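You operate a simulated robot arm through the tools that you are given. There is no shell and no other tool.

You are at the controls of a simulated robot arm. One attempt, no reset.

Task
Dry the wet number pad in the spot dryer for the time on the card.
Fine: hood shut, hands and what they hold out, while the lamp is on; hood open at the end. Where these are worked on the way, their far stop is far enough and under half their travel is too little: dryer hood.

The check looks at the end state, three seconds after you hand in, the way a careful person would. Anything else that was tipped, shoved, dropped, spilled or broken makes it a failure.

Robot
A 7-joint arm with a two-finger parallel gripper, fixed in place. Base frame: the origin is at the foot of the arm, x ahead of it, y to its left, z up; the work surface is at about z = 1. Readings come in cm, degrees, newtons and seconds.
With the tool pointing down near the work surface it reaches from about 22 to 58 cm from the base axis. Its first joint turns from -66.0 to 66.0 degrees. Payload 2.5 kg.
The tool frame sits at the grasp point between the pads (the TCP): z along the fingers, y along the line on which they close. The tips reach 2.3 cm beyond it. Largest opening 9.4 cm; finger width 3.8, thickness 1; the body of the gripper, 5.4 by 9.6 cm, starts 3.9 cm behind the TCP.
Orientation is told as [roll, pitch, yaw] about the base's x, y, z axes, in that order, counted from this pose: with the fingers straight down and closing along the base's y, the tool's x points along the base's -x, its y along +y and its z along -z.

Tools
- The arm moves only by the tool step_arm. Its argument "increments" is a list that holds one entry, the list of rows, each a list of 6 numbers: the shift along the base's x, y, z in cm, then the turn, a rotation vector about the base's x, y, z in degrees. In form: [[[x, y, z, wx, wy, wz], ...]]. A call has 1 to 20 rows; each row shifts and turns the commanded pose from where the row before left it. "grip" is the gripper command, from -1 (fully open) to 1 (shut), values between in proportion, set as the call begins (left out, the last holds). Each row takes 0.2 s and may step no farther than 5 cm and 8.6 degrees from the row before; otherwise, or with a gripper value out of range, the whole call is refused. A pose out of reach is approached as far as the arm can. The call stops where the force on the tool passes 50 N (or 10 N more than at its start, if that is more) or the arm is blocked; 0.2 s more then pass. The fingers move at their own pace (about 10.8 cm/s each) and stop on an object; they squeeze with about 37 N. The grip force told is the motor's: it shows also when the fingers shut on nothing. Time passes only in rows, and 0.2 s behind the last, so rows that do not move let the fingers close. The reply holds the time, the measured pose of the TCP, the force on the tool along the base axes, the opening and the grip force, in the units named above and with some noise, with the torque about the TCP (base axes, N m) and any sound that the robot's microphone picked up, and new pictures: "pictures" is both (left out), scene, wrist or none.
- Cameras (640 x 400 px; columns grow to the right, rows downward): "scene" is fixed at [9.61, -40.89, 53.76]; the picture's right is [0.93, -0.38, 0.00], its down [-0.25, -0.62, -0.75] and it looks along [0.28, 0.69, -0.66] (base axes); focal length 214 px, centre (320, 200). "wrist" rides on the gripper at [8.6, 1.6, -7.4] in the tool frame; the picture's right is [-0.18, 0.98, 0.00], its down [-0.58, -0.11, -0.81] and it looks along [-0.79, -0.15, 0.59] (tool axes); focal length 243 px, centre (320, 200). There is no depth. A picture from a camera that has moved, and an enlarged one, comes with that camera's place and axes in the base frame and with its lens. The place of the scene camera against the robot may be out by one fixed shift of up to 1.2 cm in any direction.
- enlarge(camera, box): a new picture of the part [left, top, right, bottom] of that camera's present view, enlarged. No time passes.
- close_job(): hands the job in; it is judged then, once.

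Nothing tells you positions but the pictures and the camera data. Unless the task says otherwise, let go and move clear before handing in.

The tools are called as name(argument=value, ...) on one line, values as JSON. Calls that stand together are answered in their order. step_arm: Moves the arm, as the interface text tells. Its arguments: {"type":"object","properties":{"increments":{"type":"array","items":{"type":"array","items":{"type":"array","items":{"type":"number"}}}},"grip":{"type":"number"},"pictures":{"type":"string","enum":["both","scene","wrist","none"]}},"required":["increments"]} The other tools are called the same way: enlarge (camera, box) takes an enlarged picture of a part of a camera's view; close_job () hands the job in.

At the start:

```text
time: 0.0
tcp_pos: [31.8, -0.83, 38.95]
tcp_rot: [0.1, 0.0, 0.0]
contact_force: [0.5, 0.2, 0.0]
ft_torque: [0.02, 0.0, 0.0]
width: 9.4
grasp_force: 0.1
```

scene: 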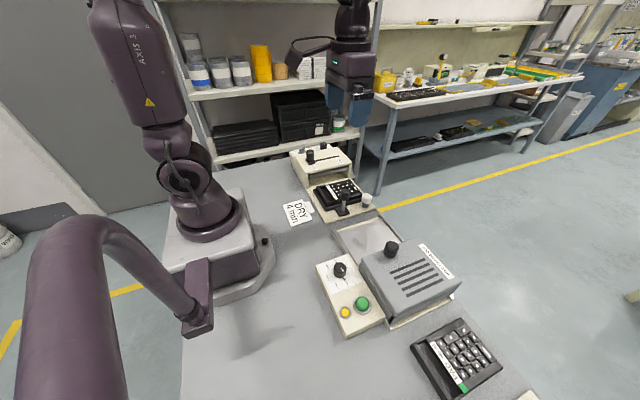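
wrist: 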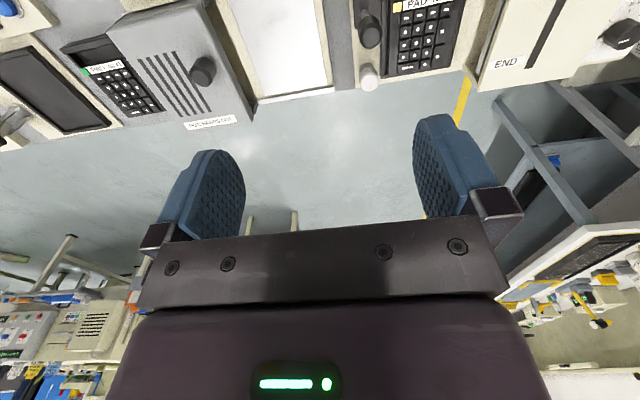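

I see a card reading "DRY ? min", a dryer with a grey hood and knob, a control panel with a dial and green/yellow buttons, and number pads in several places. I'll take a closer look before I move.

enlarge(camera="scene", box=[270, 190, 350, 240])

enlarge(camera="scene", box=[300, 210, 480, 340])

enlarge(camera="scene", box=[280, 130, 400, 230])

enlarge(camera="scene", box=[390, 300, 550, 400])

enlarge(camera="wrist", box=[0, 0, 320, 140])

enlarge(camera="wrist", box=[320, 0, 640, 140])

```text
8.00 times, centred on (310, 215) of scene
camera zoom: at [9.61, -40.89, 53.76], right [0.93, -0.38, 0.0], down [-0.25, -0.62, -0.75], along [0.28, 0.69, -0.66], focal length 1716 px, centre (400, 80)
```

zoom: 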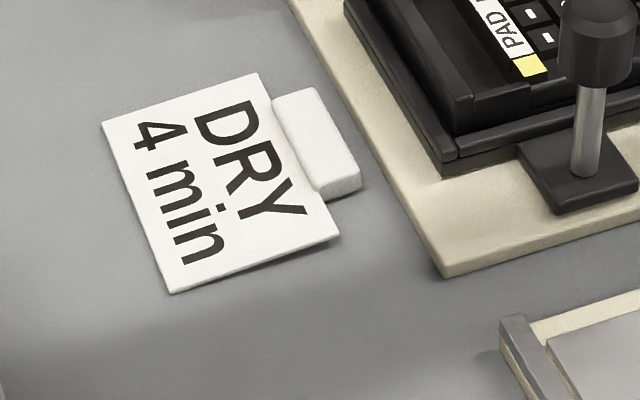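

```text
3.08 times, centred on (390, 275) of scene
camera zoom: at [9.61, -40.89, 53.76], right [0.93, -0.38, 0.0], down [-0.25, -0.62, -0.75], along [0.28, 0.69, -0.66], focal length 660 px, centre (105, -31)
```

zoom: 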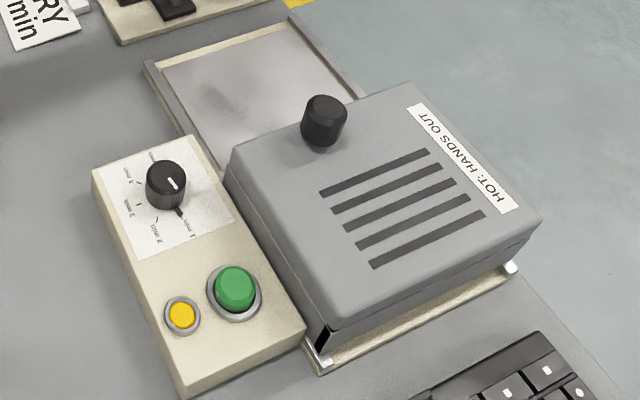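

```text
4.00 times, centred on (340, 180) of scene
camera zoom: at [9.61, -40.89, 53.76], right [0.93, -0.38, 0.0], down [-0.25, -0.62, -0.75], along [0.28, 0.69, -0.66], focal length 858 px, centre (240, 280)
```

zoom: 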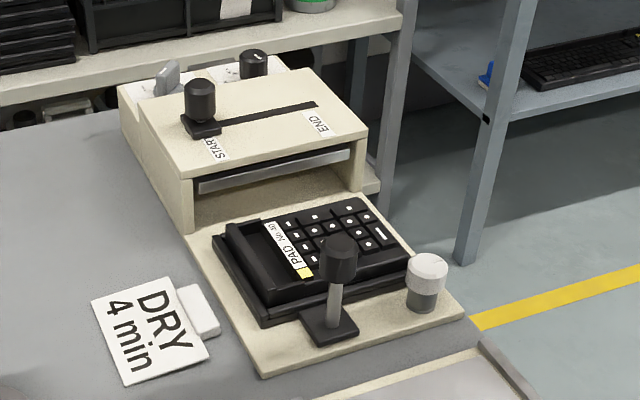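

```text
4.00 times, centred on (470, 350) of scene
camera zoom: at [9.61, -40.89, 53.76], right [0.93, -0.38, 0.0], down [-0.25, -0.62, -0.75], along [0.28, 0.69, -0.66], focal length 858 px, centre (-280, -400)
```

zoom: 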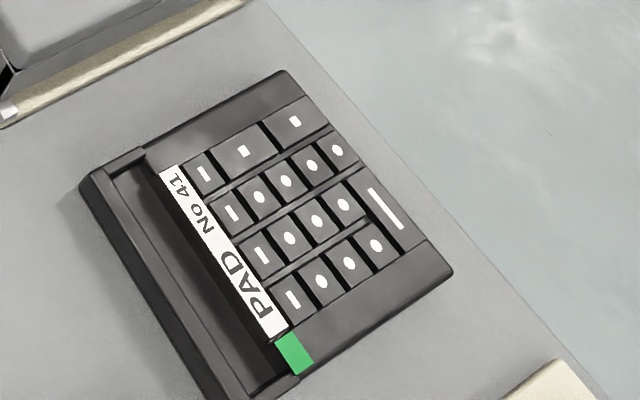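

```text
2.00 times, centred on (160, 70) of wrist
camera zoom: at [23.31, 0.89, 46.46], right [0.18, 0.98, 0.0], down [0.58, -0.11, 0.81], along [0.79, -0.15, -0.59], focal length 485 px, centre (640, 460)
```

zoom: 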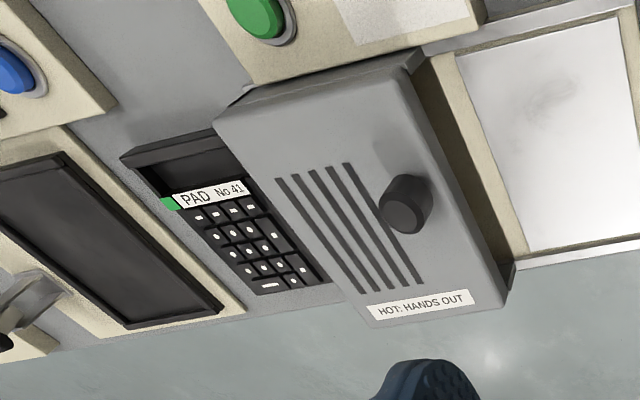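

```text
2.00 times, centred on (480, 70) of wrist
camera zoom: at [23.31, 0.89, 46.46], right [0.18, 0.98, 0.0], down [0.58, -0.11, 0.81], along [0.79, -0.15, -0.59], focal length 485 px, centre (0, 460)
```

zoom: 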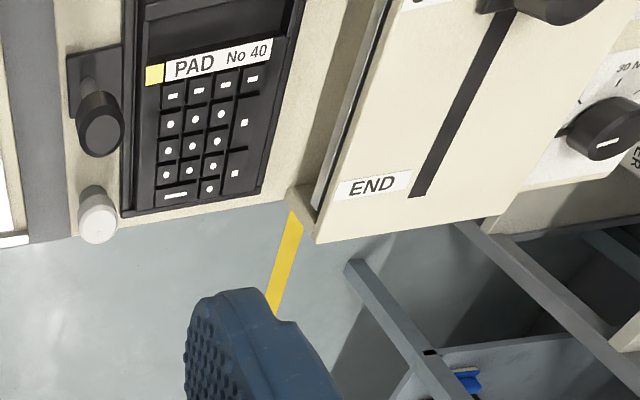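

The card says 4 min. There is a pad No 40 (yellow tag) in the left fixture and a pad No 41 (green tag) on the right of the bench. I don't know yet which one is wet, so I'll move the wrist camera over both to find out.

step_arm(increments=[[[-0.8, -3.3, -0.5, 0, 0, -6.5], [-0.8, -3.3, -0.5, 0, 0, -6.5], [-0.8, -3.3, -0.5, 0, 0, -6.5], [-0.8, -3.3, -0.5, 0, 0, -6.5], [-0.8, -3.3, -0.5, 0, 0, -6.5], [-0.8, -3.3, -0.5, 0, 0, -6.5]]])

```text
time: 1.4
tcp_pos: [27.04, -20.55, 36.04]
tcp_rot: [0.0, 0.0, -39.1]
contact_force: [0.6, 0.6, -0.3]
ft_torque: [-0.01, -0.01, -0.03]
width: 9.42
grasp_force: 0.1
camera wrist: at [21.4, -13.86, 43.59], right [0.76, 0.65, 0.0], down [0.38, -0.45, 0.81], along [0.52, -0.62, -0.59], focal length 243 px, centre (320, 200)
```

scene: 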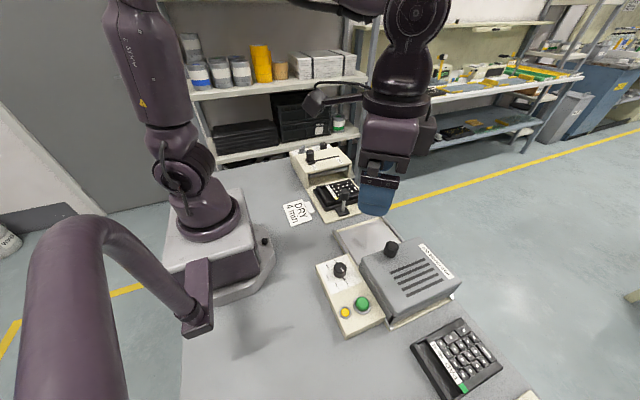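
wrist: 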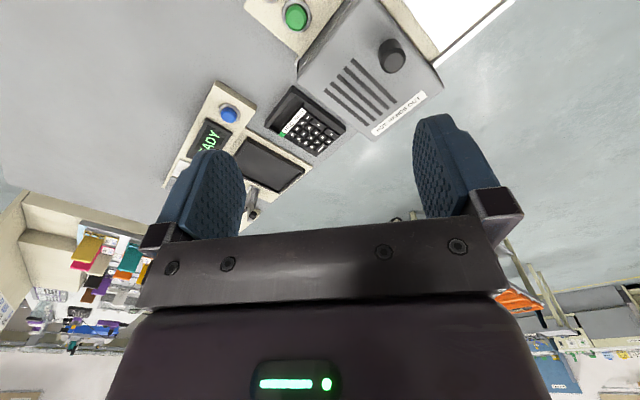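

enlarge(camera="wrist", box=[150, 60, 350, 200])

enlarge(camera="wrist", box=[260, 80, 350, 160])

enlarge(camera="wrist", box=[220, 0, 480, 140])

```text
2.86 times, centred on (250, 130) of wrist
camera zoom: at [21.4, -13.86, 43.59], right [0.76, 0.65, 0.0], down [0.38, -0.45, 0.81], along [0.52, -0.62, -0.59], focal length 693 px, centre (520, 400)
```

zoom: 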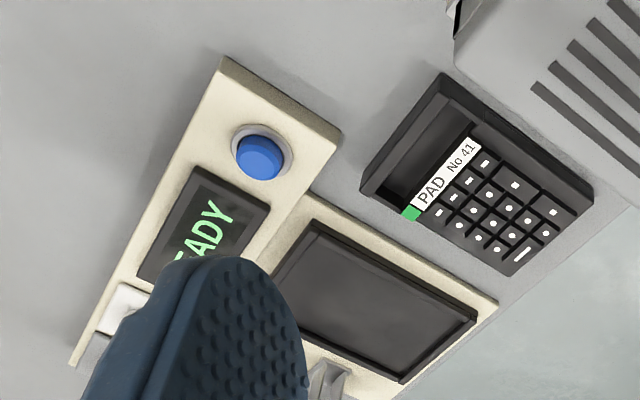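

```text
5.00 times, centred on (305, 120) of wrist
camera zoom: at [21.4, -13.86, 43.59], right [0.76, 0.65, 0.0], down [0.38, -0.45, 0.81], along [0.52, -0.62, -0.59], focal length 1213 px, centre (395, 600)
```

zoom: 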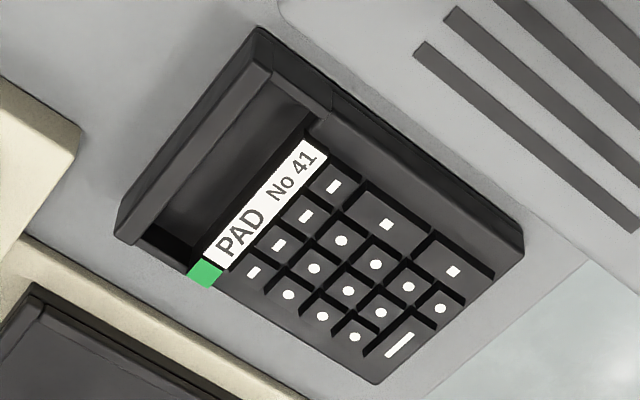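

```text
2.46 times, centred on (350, 70) of wrist
camera zoom: at [21.4, -13.86, 43.59], right [0.76, 0.65, 0.0], down [0.38, -0.45, 0.81], along [0.52, -0.62, -0.59], focal length 597 px, centre (246, 520)
```

zoom: 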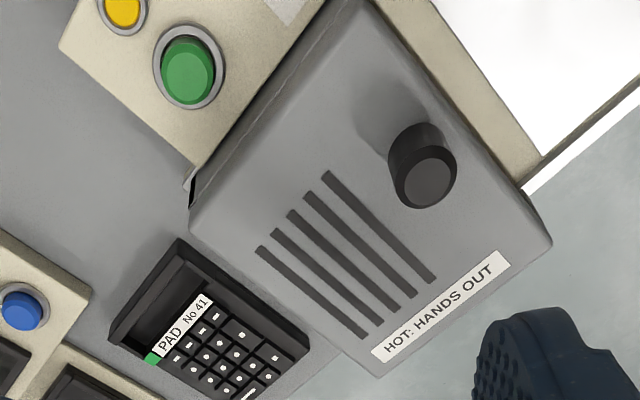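

Pad 41 shows no drops, and a third station shows READY. Next I'll bring the wrist camera over pad 40 on the left to check whether it is wet.

step_arm(increments=[[[0.0, 3.5, 0, 0, 0, 7], [0.0, 3.5, 0, 0, 0, 7], [0.0, 3.5, 0, 0, 0, 7], [0.0, 3.5, 0, 0, 0, 7], [0.0, 3.5, 0, 0, 0, 7], [0.0, 3.5, 0, 0, 5, 4], [0.0, 3.5, 0, 0, 7, 0], [0.0, 3.5, 0, 0, 7, 0], [0.0, 2, 0, 0, 7, 0], [0, 0, 0, 0, 7, 0]]])

```text
time: 3.6
tcp_pos: [27.0, 9.47, 35.96]
tcp_rot: [-0.2, 33.2, 0.0]
contact_force: [-0.1, 0.3, 0.4]
ft_torque: [-0.01, -0.03, 0.01]
width: 9.41
grasp_force: 0.3
camera wrist: at [23.96, 11.11, 47.02], right [0.15, 0.98, -0.1], down [0.93, -0.11, 0.36], along [0.34, -0.15, -0.93], focal length 243 px, centre (320, 200)
```

scene: 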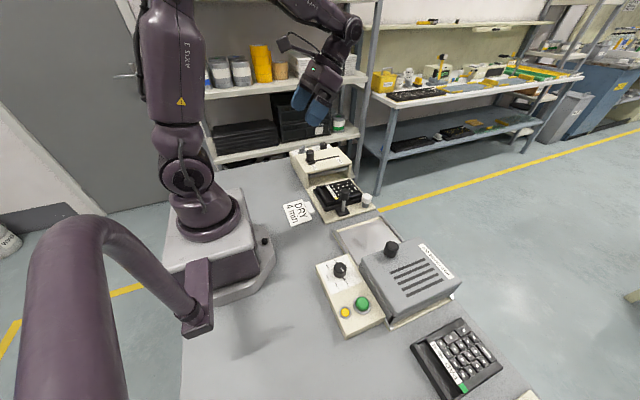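
wrist: 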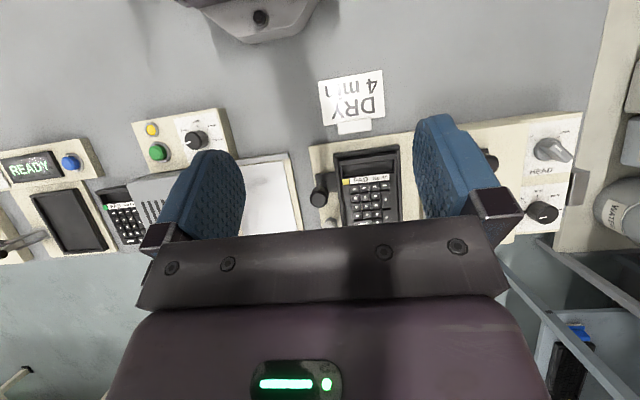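

enlarge(camera="wrist", box=[300, 120, 440, 240])

enlarge(camera="wrist", box=[0, 100, 320, 260])

enlarge(camera="wrist", box=[460, 100, 640, 260])

enlarge(camera="wrist", box=[130, 105, 240, 175])

```text
3.33 times, centred on (370, 180) of wrist
camera zoom: at [23.96, 11.11, 47.02], right [0.15, 0.98, -0.1], down [0.93, -0.11, 0.36], along [0.34, -0.15, -0.93], focal length 809 px, centre (153, 267)
```

zoom: 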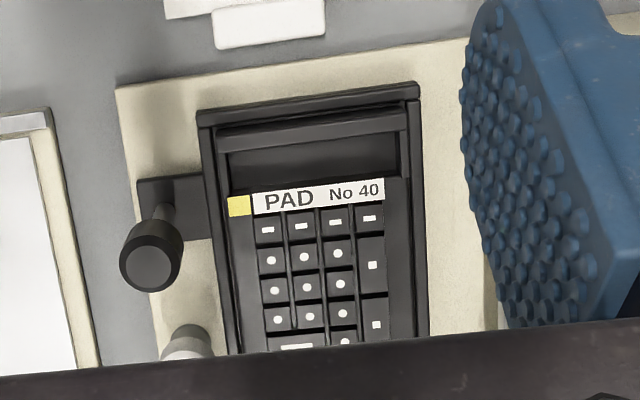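

```text
2.00 times, centred on (160, 180) of wrist
camera zoom: at [23.96, 11.11, 47.02], right [0.15, 0.98, -0.1], down [0.93, -0.11, 0.36], along [0.34, -0.15, -0.93], focal length 485 px, centre (640, 240)
```

zoom: 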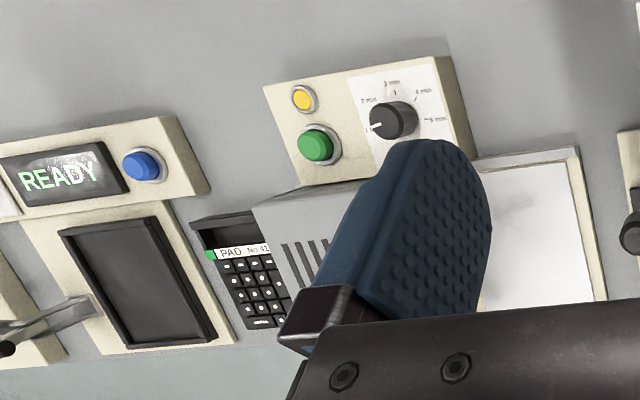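

```text
2.50 times, centred on (550, 180) of wrist
camera zoom: at [23.96, 11.11, 47.02], right [0.15, 0.98, -0.1], down [0.93, -0.11, 0.36], along [0.34, -0.15, -0.93], focal length 606 px, centre (-255, 250)
```

zoom: 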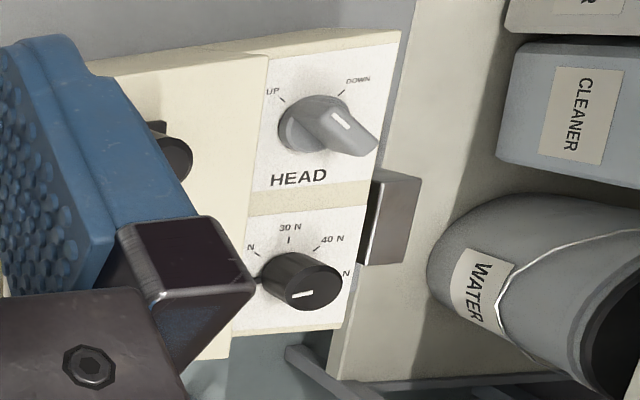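

```text
5.71 times, centred on (185, 140) of wrist
camera zoom: at [23.96, 11.11, 47.02], right [0.15, 0.98, -0.1], down [0.93, -0.11, 0.36], along [0.34, -0.15, -0.93], focal length 1386 px, centre (1091, 543)
```

zoom: 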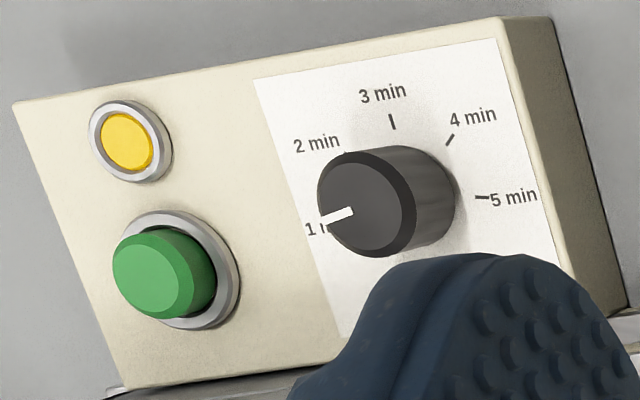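

The dryer dial runs from 1 to 5 min and now sits at 1. I still need to tell which pad is wet, so I'll take a closer look at pad 40 and then compare it with pad 41.

step_arm(increments=[[[2.5, 0.5, -3, 0, 0, 0], [2.5, 0.5, -3, 0, 0, 0], [2.5, 0.5, -3, 0, 0, 0], [2.5, 0.5, -3, 0, 0, 0], [2.0, 0.0, -3, 0, 0, 0]]], pictures="wrist")

```text
time: 4.8
tcp_pos: [39.07, 11.18, 20.92]
tcp_rot: [-0.2, 33.1, -0.1]
contact_force: [-0.4, -0.1, -0.8]
ft_torque: [0.01, 0.0, 0.0]
width: 9.41
grasp_force: 0.0
camera wrist: at [36.16, 12.97, 31.93], right [0.15, 0.98, -0.1], down [0.93, -0.11, 0.36], along [0.34, -0.15, -0.93], focal length 243 px, centre (320, 200)
```

wrist: 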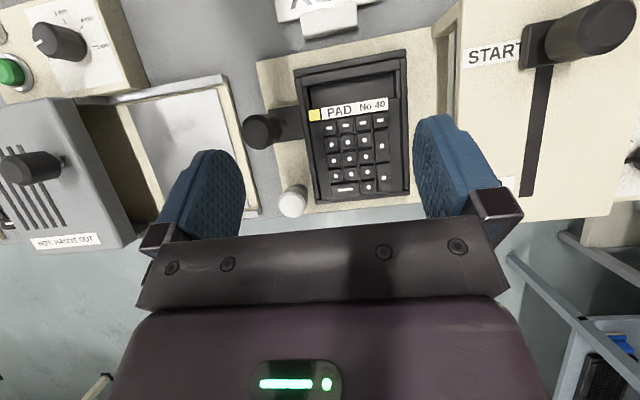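

enlarge(camera="wrist", box=[240, 40, 430, 220])

enlarge(camera="wrist", box=[290, 50, 410, 130])

enlarge(camera="wrist", box=[0, 60, 260, 220])

enlarge(camera="scene", box=[310, 170, 370, 215])

```text
2.22 times, centred on (335, 130) of wrist
camera zoom: at [36.16, 12.97, 31.93], right [0.15, 0.98, -0.1], down [0.93, -0.11, 0.36], along [0.34, -0.15, -0.93], focal length 539 px, centre (287, 356)
```

zoom: 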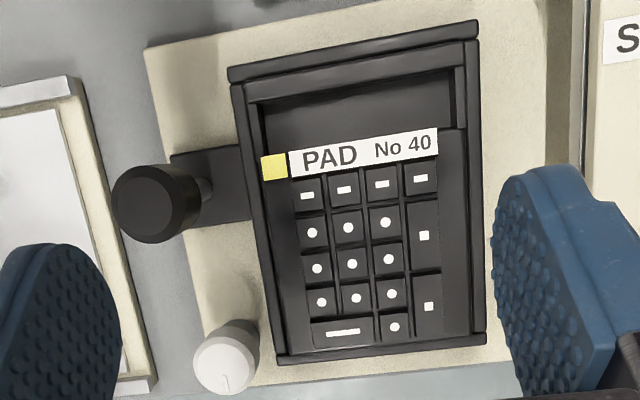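

```text
5.00 times, centred on (350, 90) of wrist
camera zoom: at [36.16, 12.97, 31.93], right [0.15, 0.98, -0.1], down [0.93, -0.11, 0.36], along [0.34, -0.15, -0.93], focal length 1213 px, centre (170, 750)
```

zoom: 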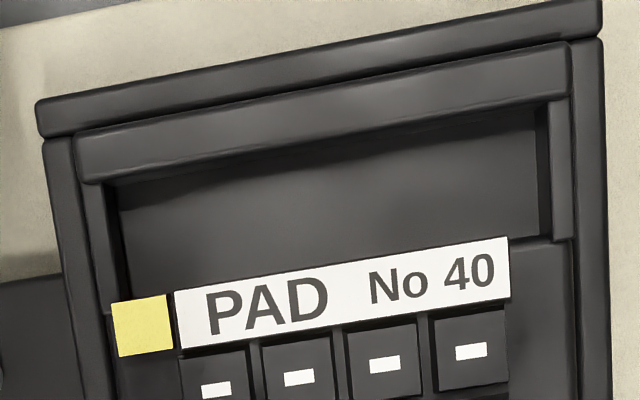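

```text
2.46 times, centred on (130, 140) of wrist
camera zoom: at [36.16, 12.97, 31.93], right [0.15, 0.98, -0.1], down [0.93, -0.11, 0.36], along [0.34, -0.15, -0.93], focal length 597 px, centre (788, 348)
```

zoom: 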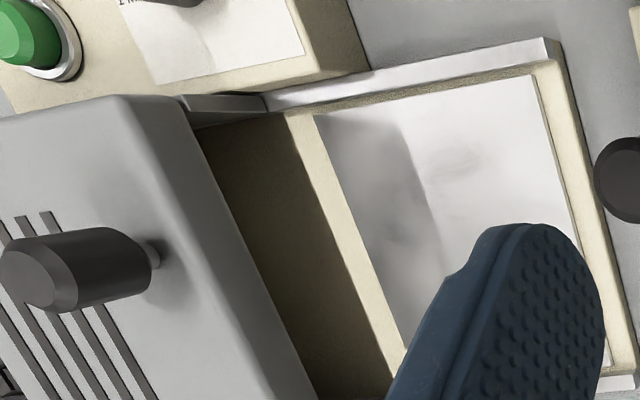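

```text
8.89 times, centred on (340, 192) of scene
camera zoom: at [9.61, -40.88, 53.76], right [0.93, -0.38, 0.0], down [-0.25, -0.62, -0.75], along [0.28, 0.69, -0.66], focal length 1906 px, centre (142, 267)
```

zoom: 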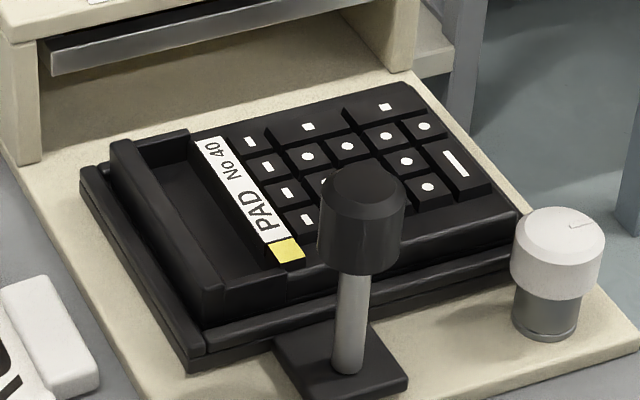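

Pad 40 sits in the cleaning machine's bay next to a black clamp knob. I'll look at pad 41 from the same range so I can compare how wet each surface looks.

step_arm(increments=[[[-2, -1, 4, 0, -8.5, 0], [-2, -1, 4, 0, -8.5, 0], [-0.64, -4.36, -0.44, 0, 0, -5.1], [-0.64, -4.36, -0.44, 0, 0, -5.1], [-0.64, -4.36, -0.44, 0, 0, -5.1], [-0.64, -4.36, -0.44, 0, 0, -5.1], [-0.64, -4.36, -0.44, 0, 0, -5.1], [-0.64, -4.36, -0.44, 0, 0, -5.1], [-0.64, -4.36, -0.44, 0, 0, -5.1], [-0.64, -4.36, -0.44, 0, 0, -5.1], [-0.64, -4.36, -0.44, 0, 0, -5.1]]], pictures="wrist")

```text
time: 7.2
tcp_pos: [29.13, -29.98, 25.24]
tcp_rot: [-0.2, 16.0, -46.0]
contact_force: [0.1, -0.5, -0.3]
ft_torque: [0.03, 0.0, 0.02]
width: 9.41
grasp_force: 0.0
camera wrist: at [26.09, -24.26, 34.86], right [0.83, 0.56, -0.05], down [0.47, -0.64, 0.61], along [0.31, -0.53, -0.79], focal length 243 px, centre (320, 200)
```

wrist: 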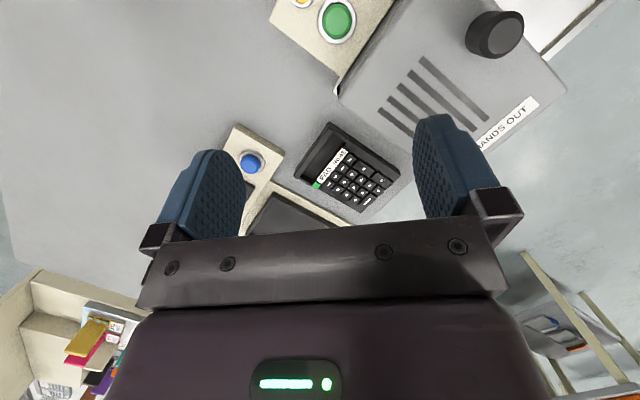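

enlarge(camera="wrist", box=[290, 115, 410, 220])

enlarge(camera="wrist", box=[200, 110, 400, 240])

enlarge(camera="scene", box=[400, 310, 520, 400])

enlarge(camera="scene", box=[480, 360, 560, 400])

```text
3.81 times, centred on (350, 168) of wrist
camera zoom: at [26.09, -24.26, 34.86], right [0.83, 0.56, -0.05], down [0.47, -0.64, 0.61], along [0.31, -0.53, -0.79], focal length 924 px, centre (206, 324)
```

zoom: 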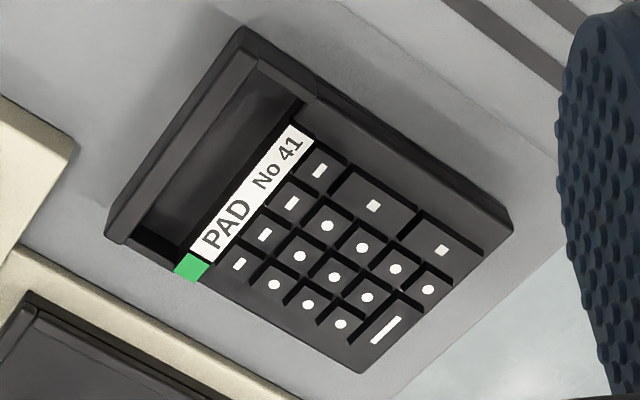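

```text
3.08 times, centred on (300, 175) of wrist
camera zoom: at [26.09, -24.26, 34.86], right [0.83, 0.56, -0.05], down [0.47, -0.64, 0.61], along [0.31, -0.53, -0.79], focal length 746 px, centre (382, 277)
```

zoom: 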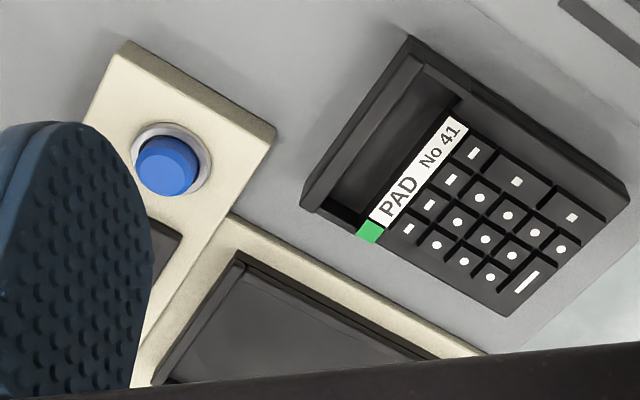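

```text
4.44 times, centred on (460, 355) of scene
camera zoom: at [9.61, -40.88, 53.76], right [0.93, -0.38, 0.0], down [-0.25, -0.62, -0.75], along [0.28, 0.69, -0.66], focal length 953 px, centre (-302, -489)
```

zoom: 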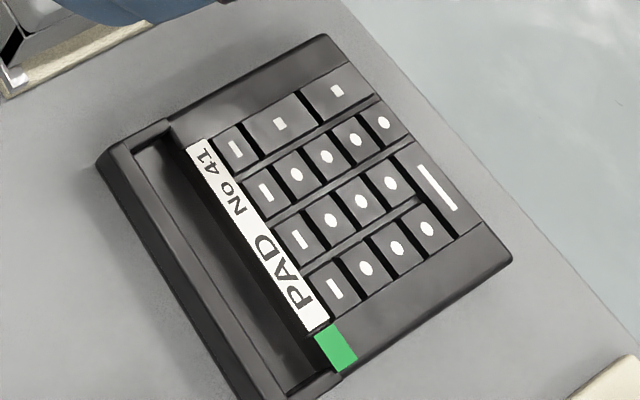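

```text
8.00 times, centred on (520, 380) of scene
camera zoom: at [9.61, -40.88, 53.76], right [0.93, -0.38, 0.0], down [-0.25, -0.62, -0.75], along [0.28, 0.69, -0.66], focal length 1716 px, centre (-1280, -1240)
```

zoom: 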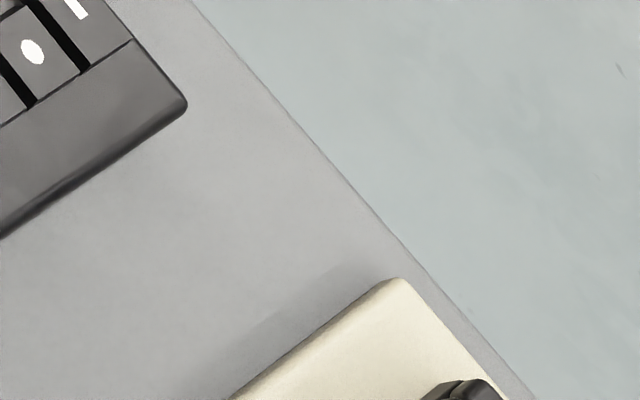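

Neither pad shows obvious drops yet. I'll enlarge small parts of both surfaces to look for sheen or droplets.

enlarge(camera="scene", box=[312, 182, 342, 202])

enlarge(camera="scene", box=[335, 178, 365, 198])

enlarge(camera="scene", box=[415, 335, 460, 365])

enlarge(camera="scene", box=[455, 340, 500, 370])

enlarge(camera="wrist", box=[310, 120, 355, 150])

enlarge(camera="scene", box=[330, 215, 420, 275])

```text
16.00 times, centred on (327, 192) of scene
camera zoom: at [9.61, -40.88, 53.76], right [0.93, -0.38, 0.0], down [-0.25, -0.62, -0.75], along [0.28, 0.69, -0.66], focal length 3432 px, centre (208, 328)
```

zoom: 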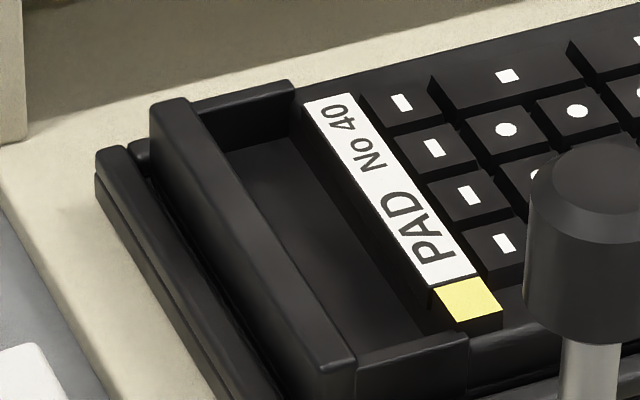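

```text
16.00 times, centred on (350, 188) of scene
camera zoom: at [9.61, -40.88, 53.76], right [0.93, -0.38, 0.0], down [-0.25, -0.62, -0.75], along [0.28, 0.69, -0.66], focal length 3432 px, centre (-160, 392)
```

zoom: 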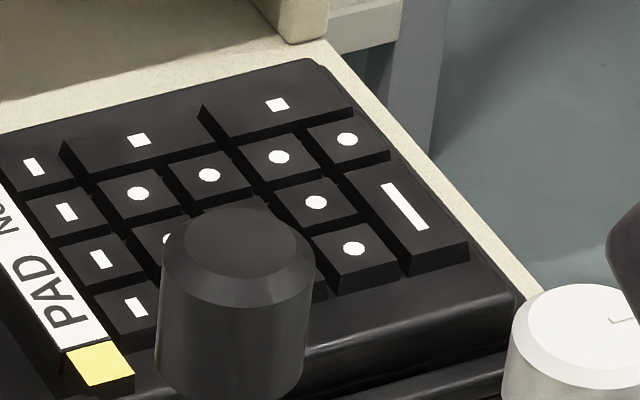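

```text
13.33 times, centred on (438, 350) of scene
camera zoom: at [9.61, -40.88, 53.76], right [0.93, -0.38, 0.0], down [-0.25, -0.62, -0.75], along [0.28, 0.69, -0.66], focal length 2860 px, centre (-1247, -1800)
```

zoom: 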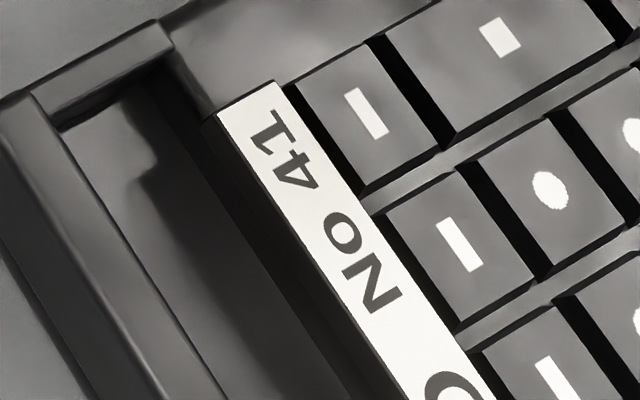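

```text
13.33 times, centred on (478, 355) of scene
camera zoom: at [9.61, -40.88, 53.76], right [0.93, -0.38, 0.0], down [-0.25, -0.62, -0.75], along [0.28, 0.69, -0.66], focal length 2860 px, centre (-1780, -1867)
```

zoom: 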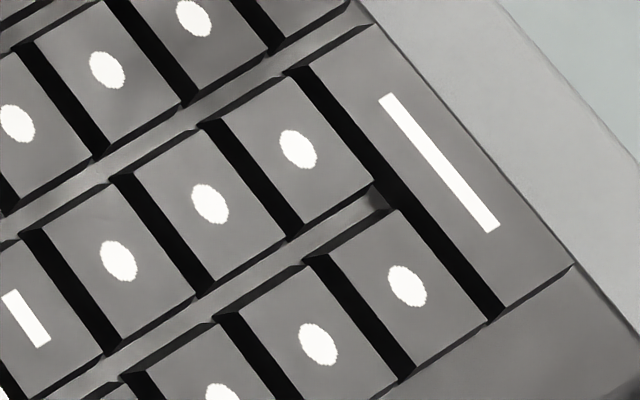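

```text
13.33 times, centred on (332, 135) of wrist
camera zoom: at [26.09, -24.26, 34.86], right [0.83, 0.56, -0.05], down [0.47, -0.64, 0.61], along [0.31, -0.53, -0.79], focal length 3235 px, centre (153, 1067)
```

zoom: 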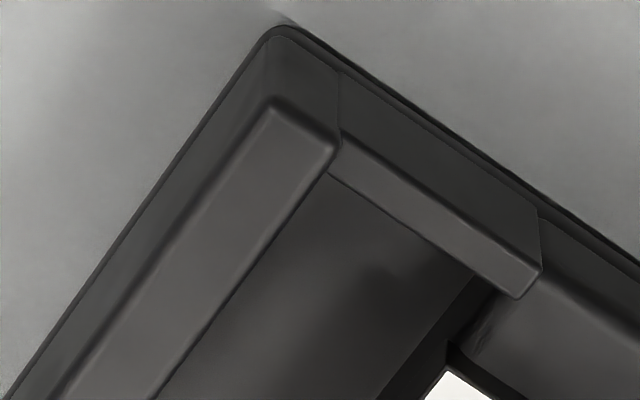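

```text
6.67 times, centred on (375, 245) of scene
camera zoom: at [9.61, -40.88, 53.76], right [0.93, -0.38, 0.0], down [-0.25, -0.62, -0.75], along [0.28, 0.69, -0.66], focal length 1430 px, centre (-47, -100)
```

zoom: 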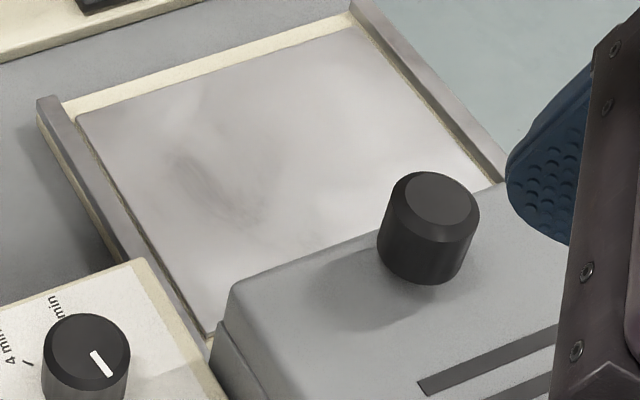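

In the scene view pad 41 looks shinier than pad 40, but the viewing angles differ. To compare fairly, I'll view pad 40 with the camera at the same relative pose.

step_arm(increments=[[[0, 4.8, 1, 0, 0, 0], [0, 4.8, 1, 0, 0, 0], [0, 4.8, 1, 0, 0, 0], [0, 4.8, 0, 0, 0, 0], [0, 4.8, 0, 0, 0, 0], [0, 4.8, 0, 0, 0, 0], [0, 4.8, 0, 0, 0, 0], [0, 4.8, 0, 0, 0, 0], [0, 4.8, -1, 0, 0, 0], [0, 4.8, -1, 0, 0, 0], [-0.7, 4.8, -1, 0, 0, 0]]])

```text
time: 9.6
tcp_pos: [28.5, 23.0, 24.95]
tcp_rot: [-0.2, 16.0, -46.1]
contact_force: [0.0, -0.5, -0.4]
ft_torque: [0.0, -0.03, 0.02]
width: 9.37
grasp_force: 0.1
camera wrist: at [25.51, 28.67, 34.55], right [0.83, 0.56, -0.05], down [0.47, -0.64, 0.62], along [0.31, -0.54, -0.79], focal length 243 px, centre (320, 200)
```

scene: 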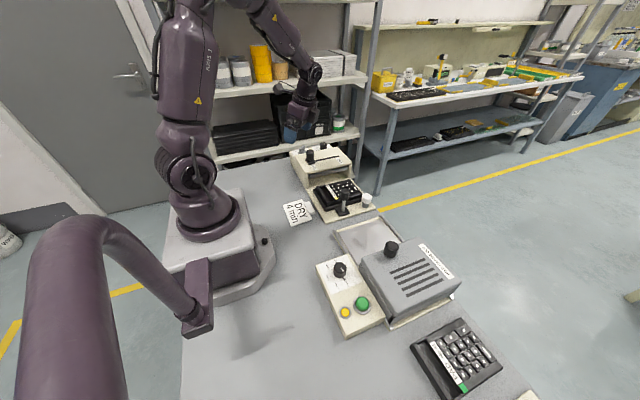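
wrist: 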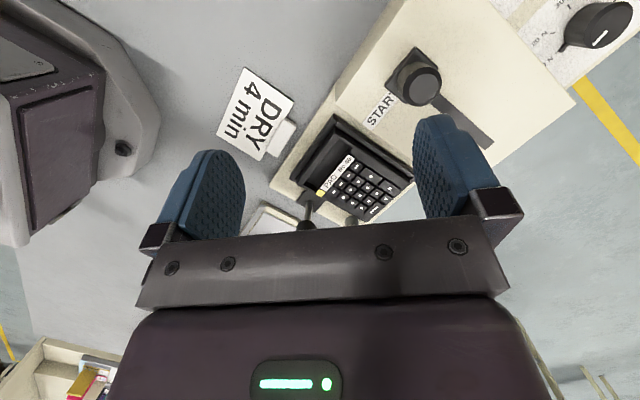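

enlarge(camera="wrist", box=[290, 105, 420, 225])

enlarge(camera="wrist", box=[310, 115, 355, 150])

enlarge(camera="wrist", box=[340, 150, 400, 210])

```text
3.33 times, centred on (355, 165) of wrist
camera zoom: at [25.51, 28.67, 34.55], right [0.83, 0.56, -0.05], down [0.47, -0.64, 0.62], along [0.31, -0.54, -0.79], focal length 809 px, centre (203, 317)
```

zoom: 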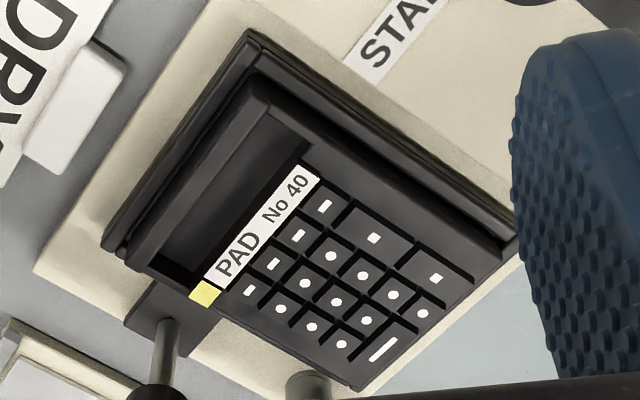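

```text
11.43 times, centred on (332, 132) of wrist
camera zoom: at [25.51, 28.67, 34.55], right [0.83, 0.56, -0.05], down [0.47, -0.64, 0.62], along [0.31, -0.54, -0.79], focal length 2773 px, centre (177, 971)
```

zoom: 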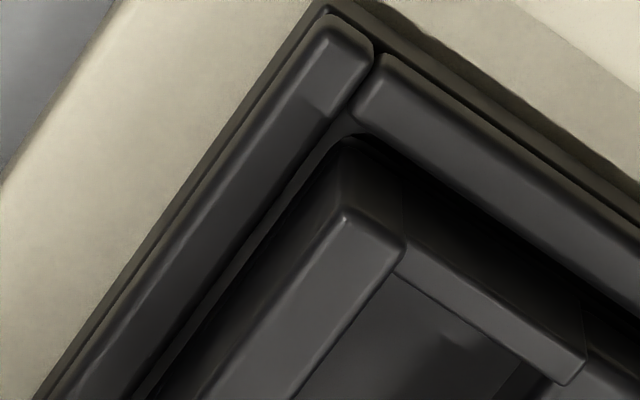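

```text
6.67 times, centred on (370, 180) of wrist
camera zoom: at [25.51, 28.67, 34.55], right [0.83, 0.56, -0.05], down [0.47, -0.64, 0.62], along [0.31, -0.54, -0.79], focal length 1618 px, centre (-13, 333)
```

zoom: 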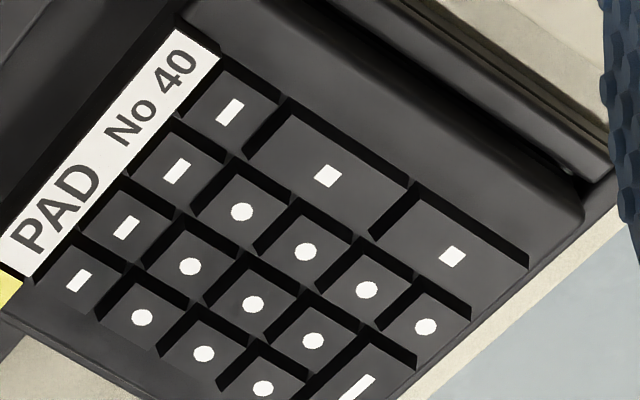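

Both pads look alike from this angle. I'll re-check pad 41 with the arm out of the way, and look at the rest of the cleaning machine for clues.

enlarge(camera="scene", box=[415, 318, 505, 398])

enlarge(camera="scene", box=[280, 130, 360, 190])

enlarge(camera="scene", box=[310, 178, 370, 215])

enlarge(camera="scene", box=[420, 340, 450, 360])

enlarge(camera="wrist", box=[330, 0, 640, 160])

```text
5.00 times, centred on (460, 358) of scene
camera zoom: at [9.61, -40.89, 53.76], right [0.93, -0.38, 0.0], down [-0.25, -0.62, -0.75], along [0.28, 0.69, -0.66], focal length 1072 px, centre (-380, -590)
```

zoom: 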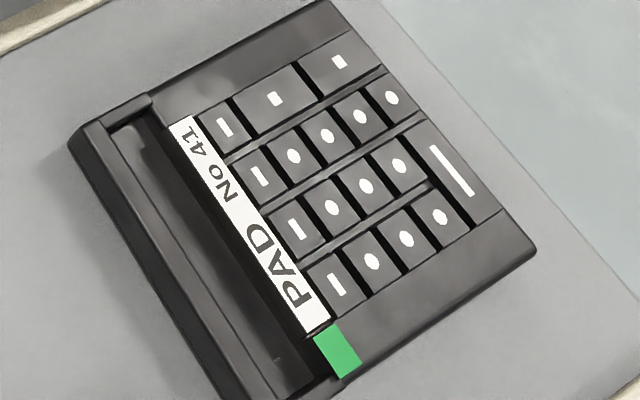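

```text
6.67 times, centred on (320, 160) of scene
camera zoom: at [9.61, -40.89, 53.76], right [0.93, -0.38, 0.0], down [-0.25, -0.62, -0.75], along [0.28, 0.69, -0.66], focal length 1430 px, centre (320, 467)
```

zoom: 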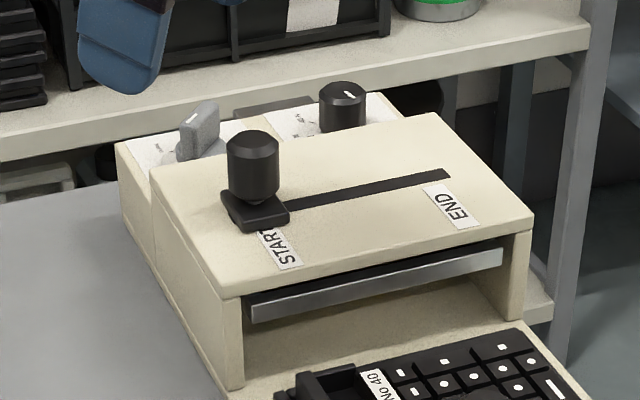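

```text
10.67 times, centred on (340, 196) of scene
camera zoom: at [9.61, -40.89, 53.76], right [0.93, -0.38, 0.0], down [-0.25, -0.62, -0.75], along [0.28, 0.69, -0.66], focal length 2288 px, centre (107, 237)
```

zoom: 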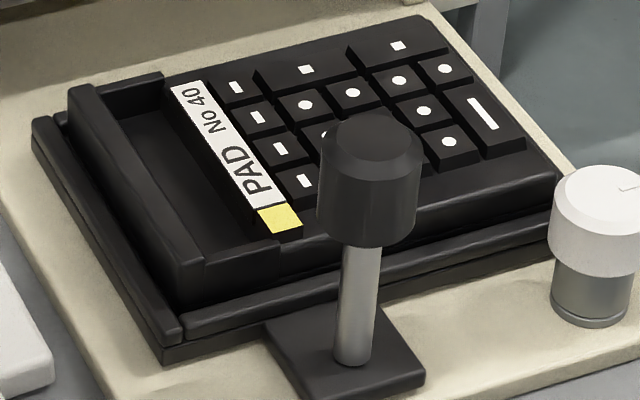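

```text
16.00 times, centred on (435, 350) of scene
camera zoom: at [9.61, -40.89, 53.76], right [0.93, -0.38, 0.0], down [-0.25, -0.62, -0.75], along [0.28, 0.69, -0.66], focal length 3432 px, centre (-1520, -2200)
```

zoom: 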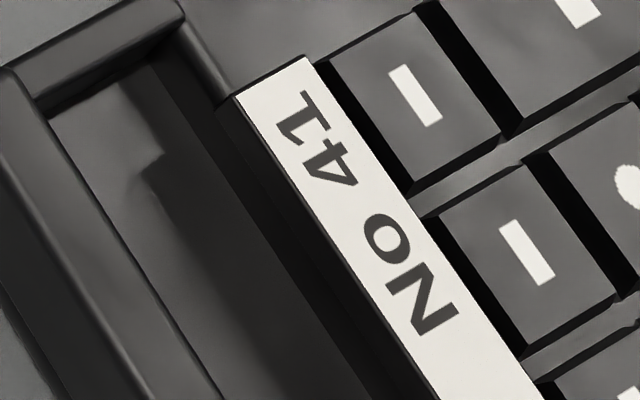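

```text
2.06 times, centred on (485, 80) of wrist
camera zoom: at [25.51, 28.67, 34.55], right [0.83, 0.56, -0.05], down [0.47, -0.64, 0.62], along [0.31, -0.54, -0.79], focal length 501 px, centre (-21, 448)
```

zoom: 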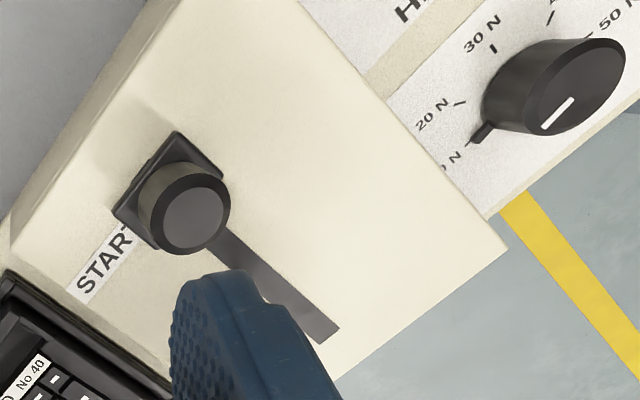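

I still can't tell which pad is wet. I'll look over the tester on the far right and the rest of the bench for anything that marks wet or dry.

step_arm(increments=[[[0.3, -4.8, 1, 0, 0, 0], [0, -4.8, 1, 0, 0, 0], [0, -4.8, 1, 0, 0, 0], [0, -4.8, 0, 0, 0, 0], [0, -4.8, 0, 0, 0, 0], [0, -4.8, 0, 0, 0, 0], [0, -4.8, 0, 0, 0, 0], [0, -4.8, 0, 0, 0, 0], [0, -4.8, 0, 0, 0, -4], [0, -4.8, 0, 0, 0, -4], [-2, -4, 0, 0, 0, -4], [-2, -3, 0, 0, 0, -4]]], pictures="wrist")

```text
time: 12.2
tcp_pos: [24.8, -32.17, 27.7]
tcp_rot: [-0.2, 16.0, -61.9]
contact_force: [-0.6, -0.6, -0.9]
ft_torque: [-0.02, 0.03, -0.02]
width: 9.4
grasp_force: 0.0
camera wrist: at [23.49, -25.84, 37.46], right [0.95, 0.31, -0.05], down [0.27, -0.74, 0.61], along [0.15, -0.6, -0.79], focal length 243 px, centre (320, 200)
```

wrist: 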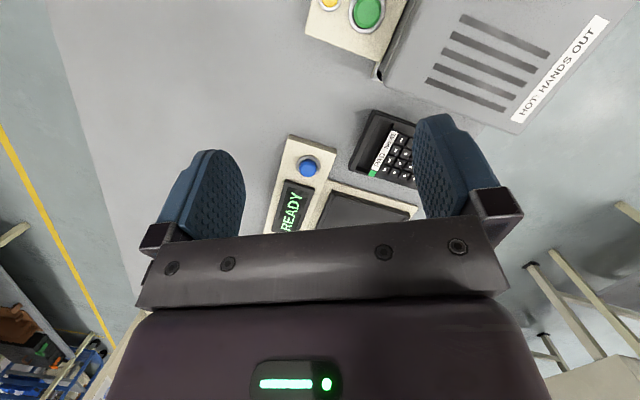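

step_arm(increments=[[[0, 0, 0, -7, -4, 0], [0, 0, 0, -7, -4, 0], [0, 0, 0, -7, -4, 0], [0, 0, 0, -7, -4, 0]]], pictures="wrist")

```text
time: 13.2
tcp_pos: [24.92, -32.16, 28.0]
tcp_rot: [0.7, -16.4, -61.9]
contact_force: [0.4, -0.3, -0.7]
ft_torque: [-0.03, 0.02, 0.02]
width: 9.42
grasp_force: 0.0
camera wrist: at [21.5, -22.15, 32.78], right [0.95, 0.31, 0.06], down [0.05, -0.35, 0.94], along [0.31, -0.88, -0.35], focal length 243 px, centre (320, 200)
```

wrist: 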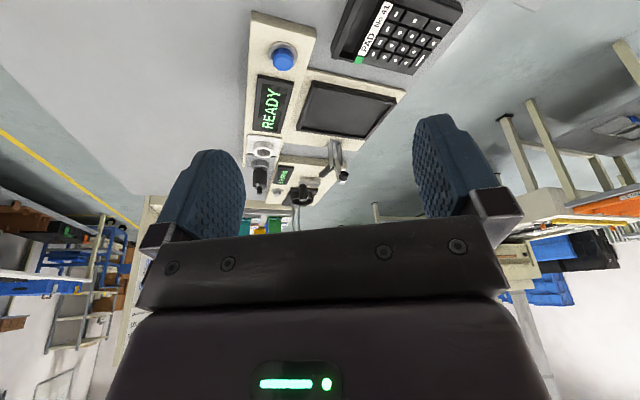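

enlarge(camera="wrist", box=[230, 10, 410, 130])

enlarge(camera="wrist", box=[230, 120, 360, 240])

enlarge(camera="wrist", box=[325, 0, 465, 85])

```text
3.33 times, centred on (320, 70) of wrist
camera zoom: at [21.5, -22.15, 32.78], right [0.95, 0.31, 0.06], down [0.05, -0.35, 0.94], along [0.31, -0.88, -0.35], focal length 809 px, centre (320, 633)
```

zoom: 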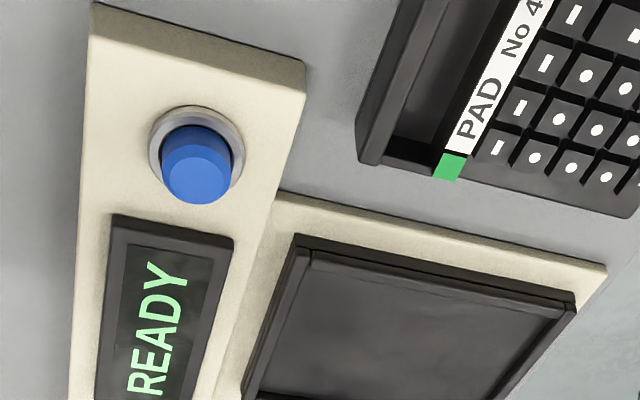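

```text
3.33 times, centred on (295, 180) of wrist
camera zoom: at [21.5, -22.15, 32.78], right [0.95, 0.31, 0.06], down [0.05, -0.35, 0.94], along [0.31, -0.88, -0.35], focal length 809 px, centre (403, 267)
```

zoom: 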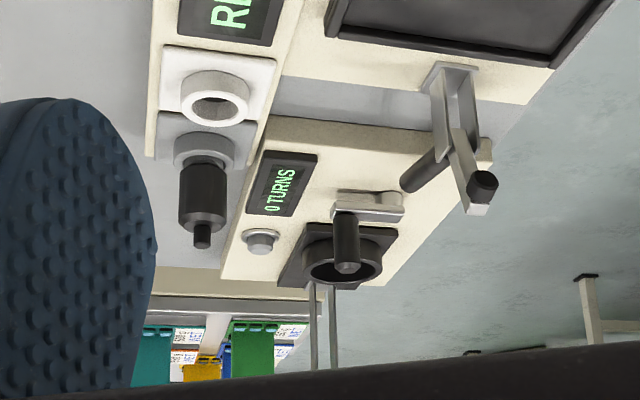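

```text
4.57 times, centred on (395, 42) of wrist
camera zoom: at [21.5, -22.15, 32.78], right [0.95, 0.31, 0.06], down [0.05, -0.35, 0.94], along [0.31, -0.88, -0.35], focal length 1109 px, centre (-23, 920)
```

zoom: 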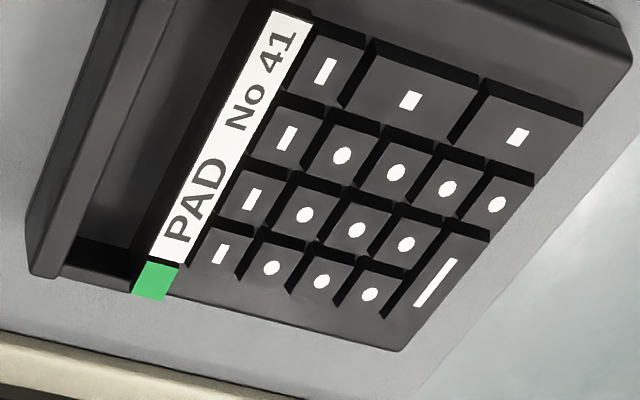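

Line order is cleaner, dryer, then tester, and pad 41 lies past the dryer. I'll do one more matched view, with pad 40 seen from the angle the scene camera has on pad 41, to compare sheen.

step_arm(increments=[[[0, 2, 0, 7, 4, 0], [0, 2, 0, 7, 4, 0], [0, 2, 0, 7, 4, 0], [0, 2, 0, 7, 4, 0], [0.1, 4.5, 0, 0, 0, 7.7], [0.1, 4.5, 0, 0, 0, 7.7], [0.1, 4.5, 0, 0, 0, 7.7], [0.1, 4.5, 0, 0, 0, 7.7], [0.1, 4.5, 0, 0, 0, 7.7], [0.1, 4.5, -0.5, 0, 0, 7.7], [0.1, 4.5, -1, 0, 0, 7.7], [0.1, 3.9, -1, 0, 0, 7.7]]], pictures="wrist")

enlarge(camera="wrist", box=[270, 110, 410, 220])

```text
time: 15.8
tcp_pos: [25.87, 11.46, 25.47]
tcp_rot: [-0.2, 16.0, -0.3]
contact_force: [0.0, 0.0, 0.6]
ft_torque: [0.03, 0.0, 0.0]
width: 9.38
grasp_force: 0.0
camera wrist: at [19.67, 13.09, 35.01], right [0.18, 0.98, -0.05], down [0.78, -0.11, 0.62], along [0.6, -0.15, -0.79], focal length 243 px, centre (320, 200)
```

wrist: 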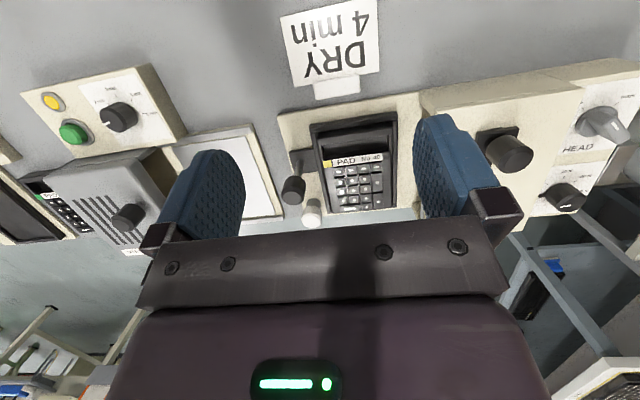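

```text
3.64 times, centred on (340, 165) of wrist
camera zoom: at [19.67, 13.09, 35.01], right [0.18, 0.98, -0.05], down [0.78, -0.11, 0.62], along [0.6, -0.15, -0.79], focal length 882 px, centre (247, 327)
```

zoom: 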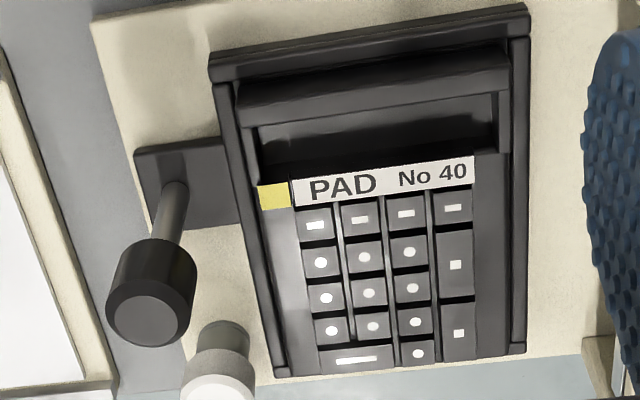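

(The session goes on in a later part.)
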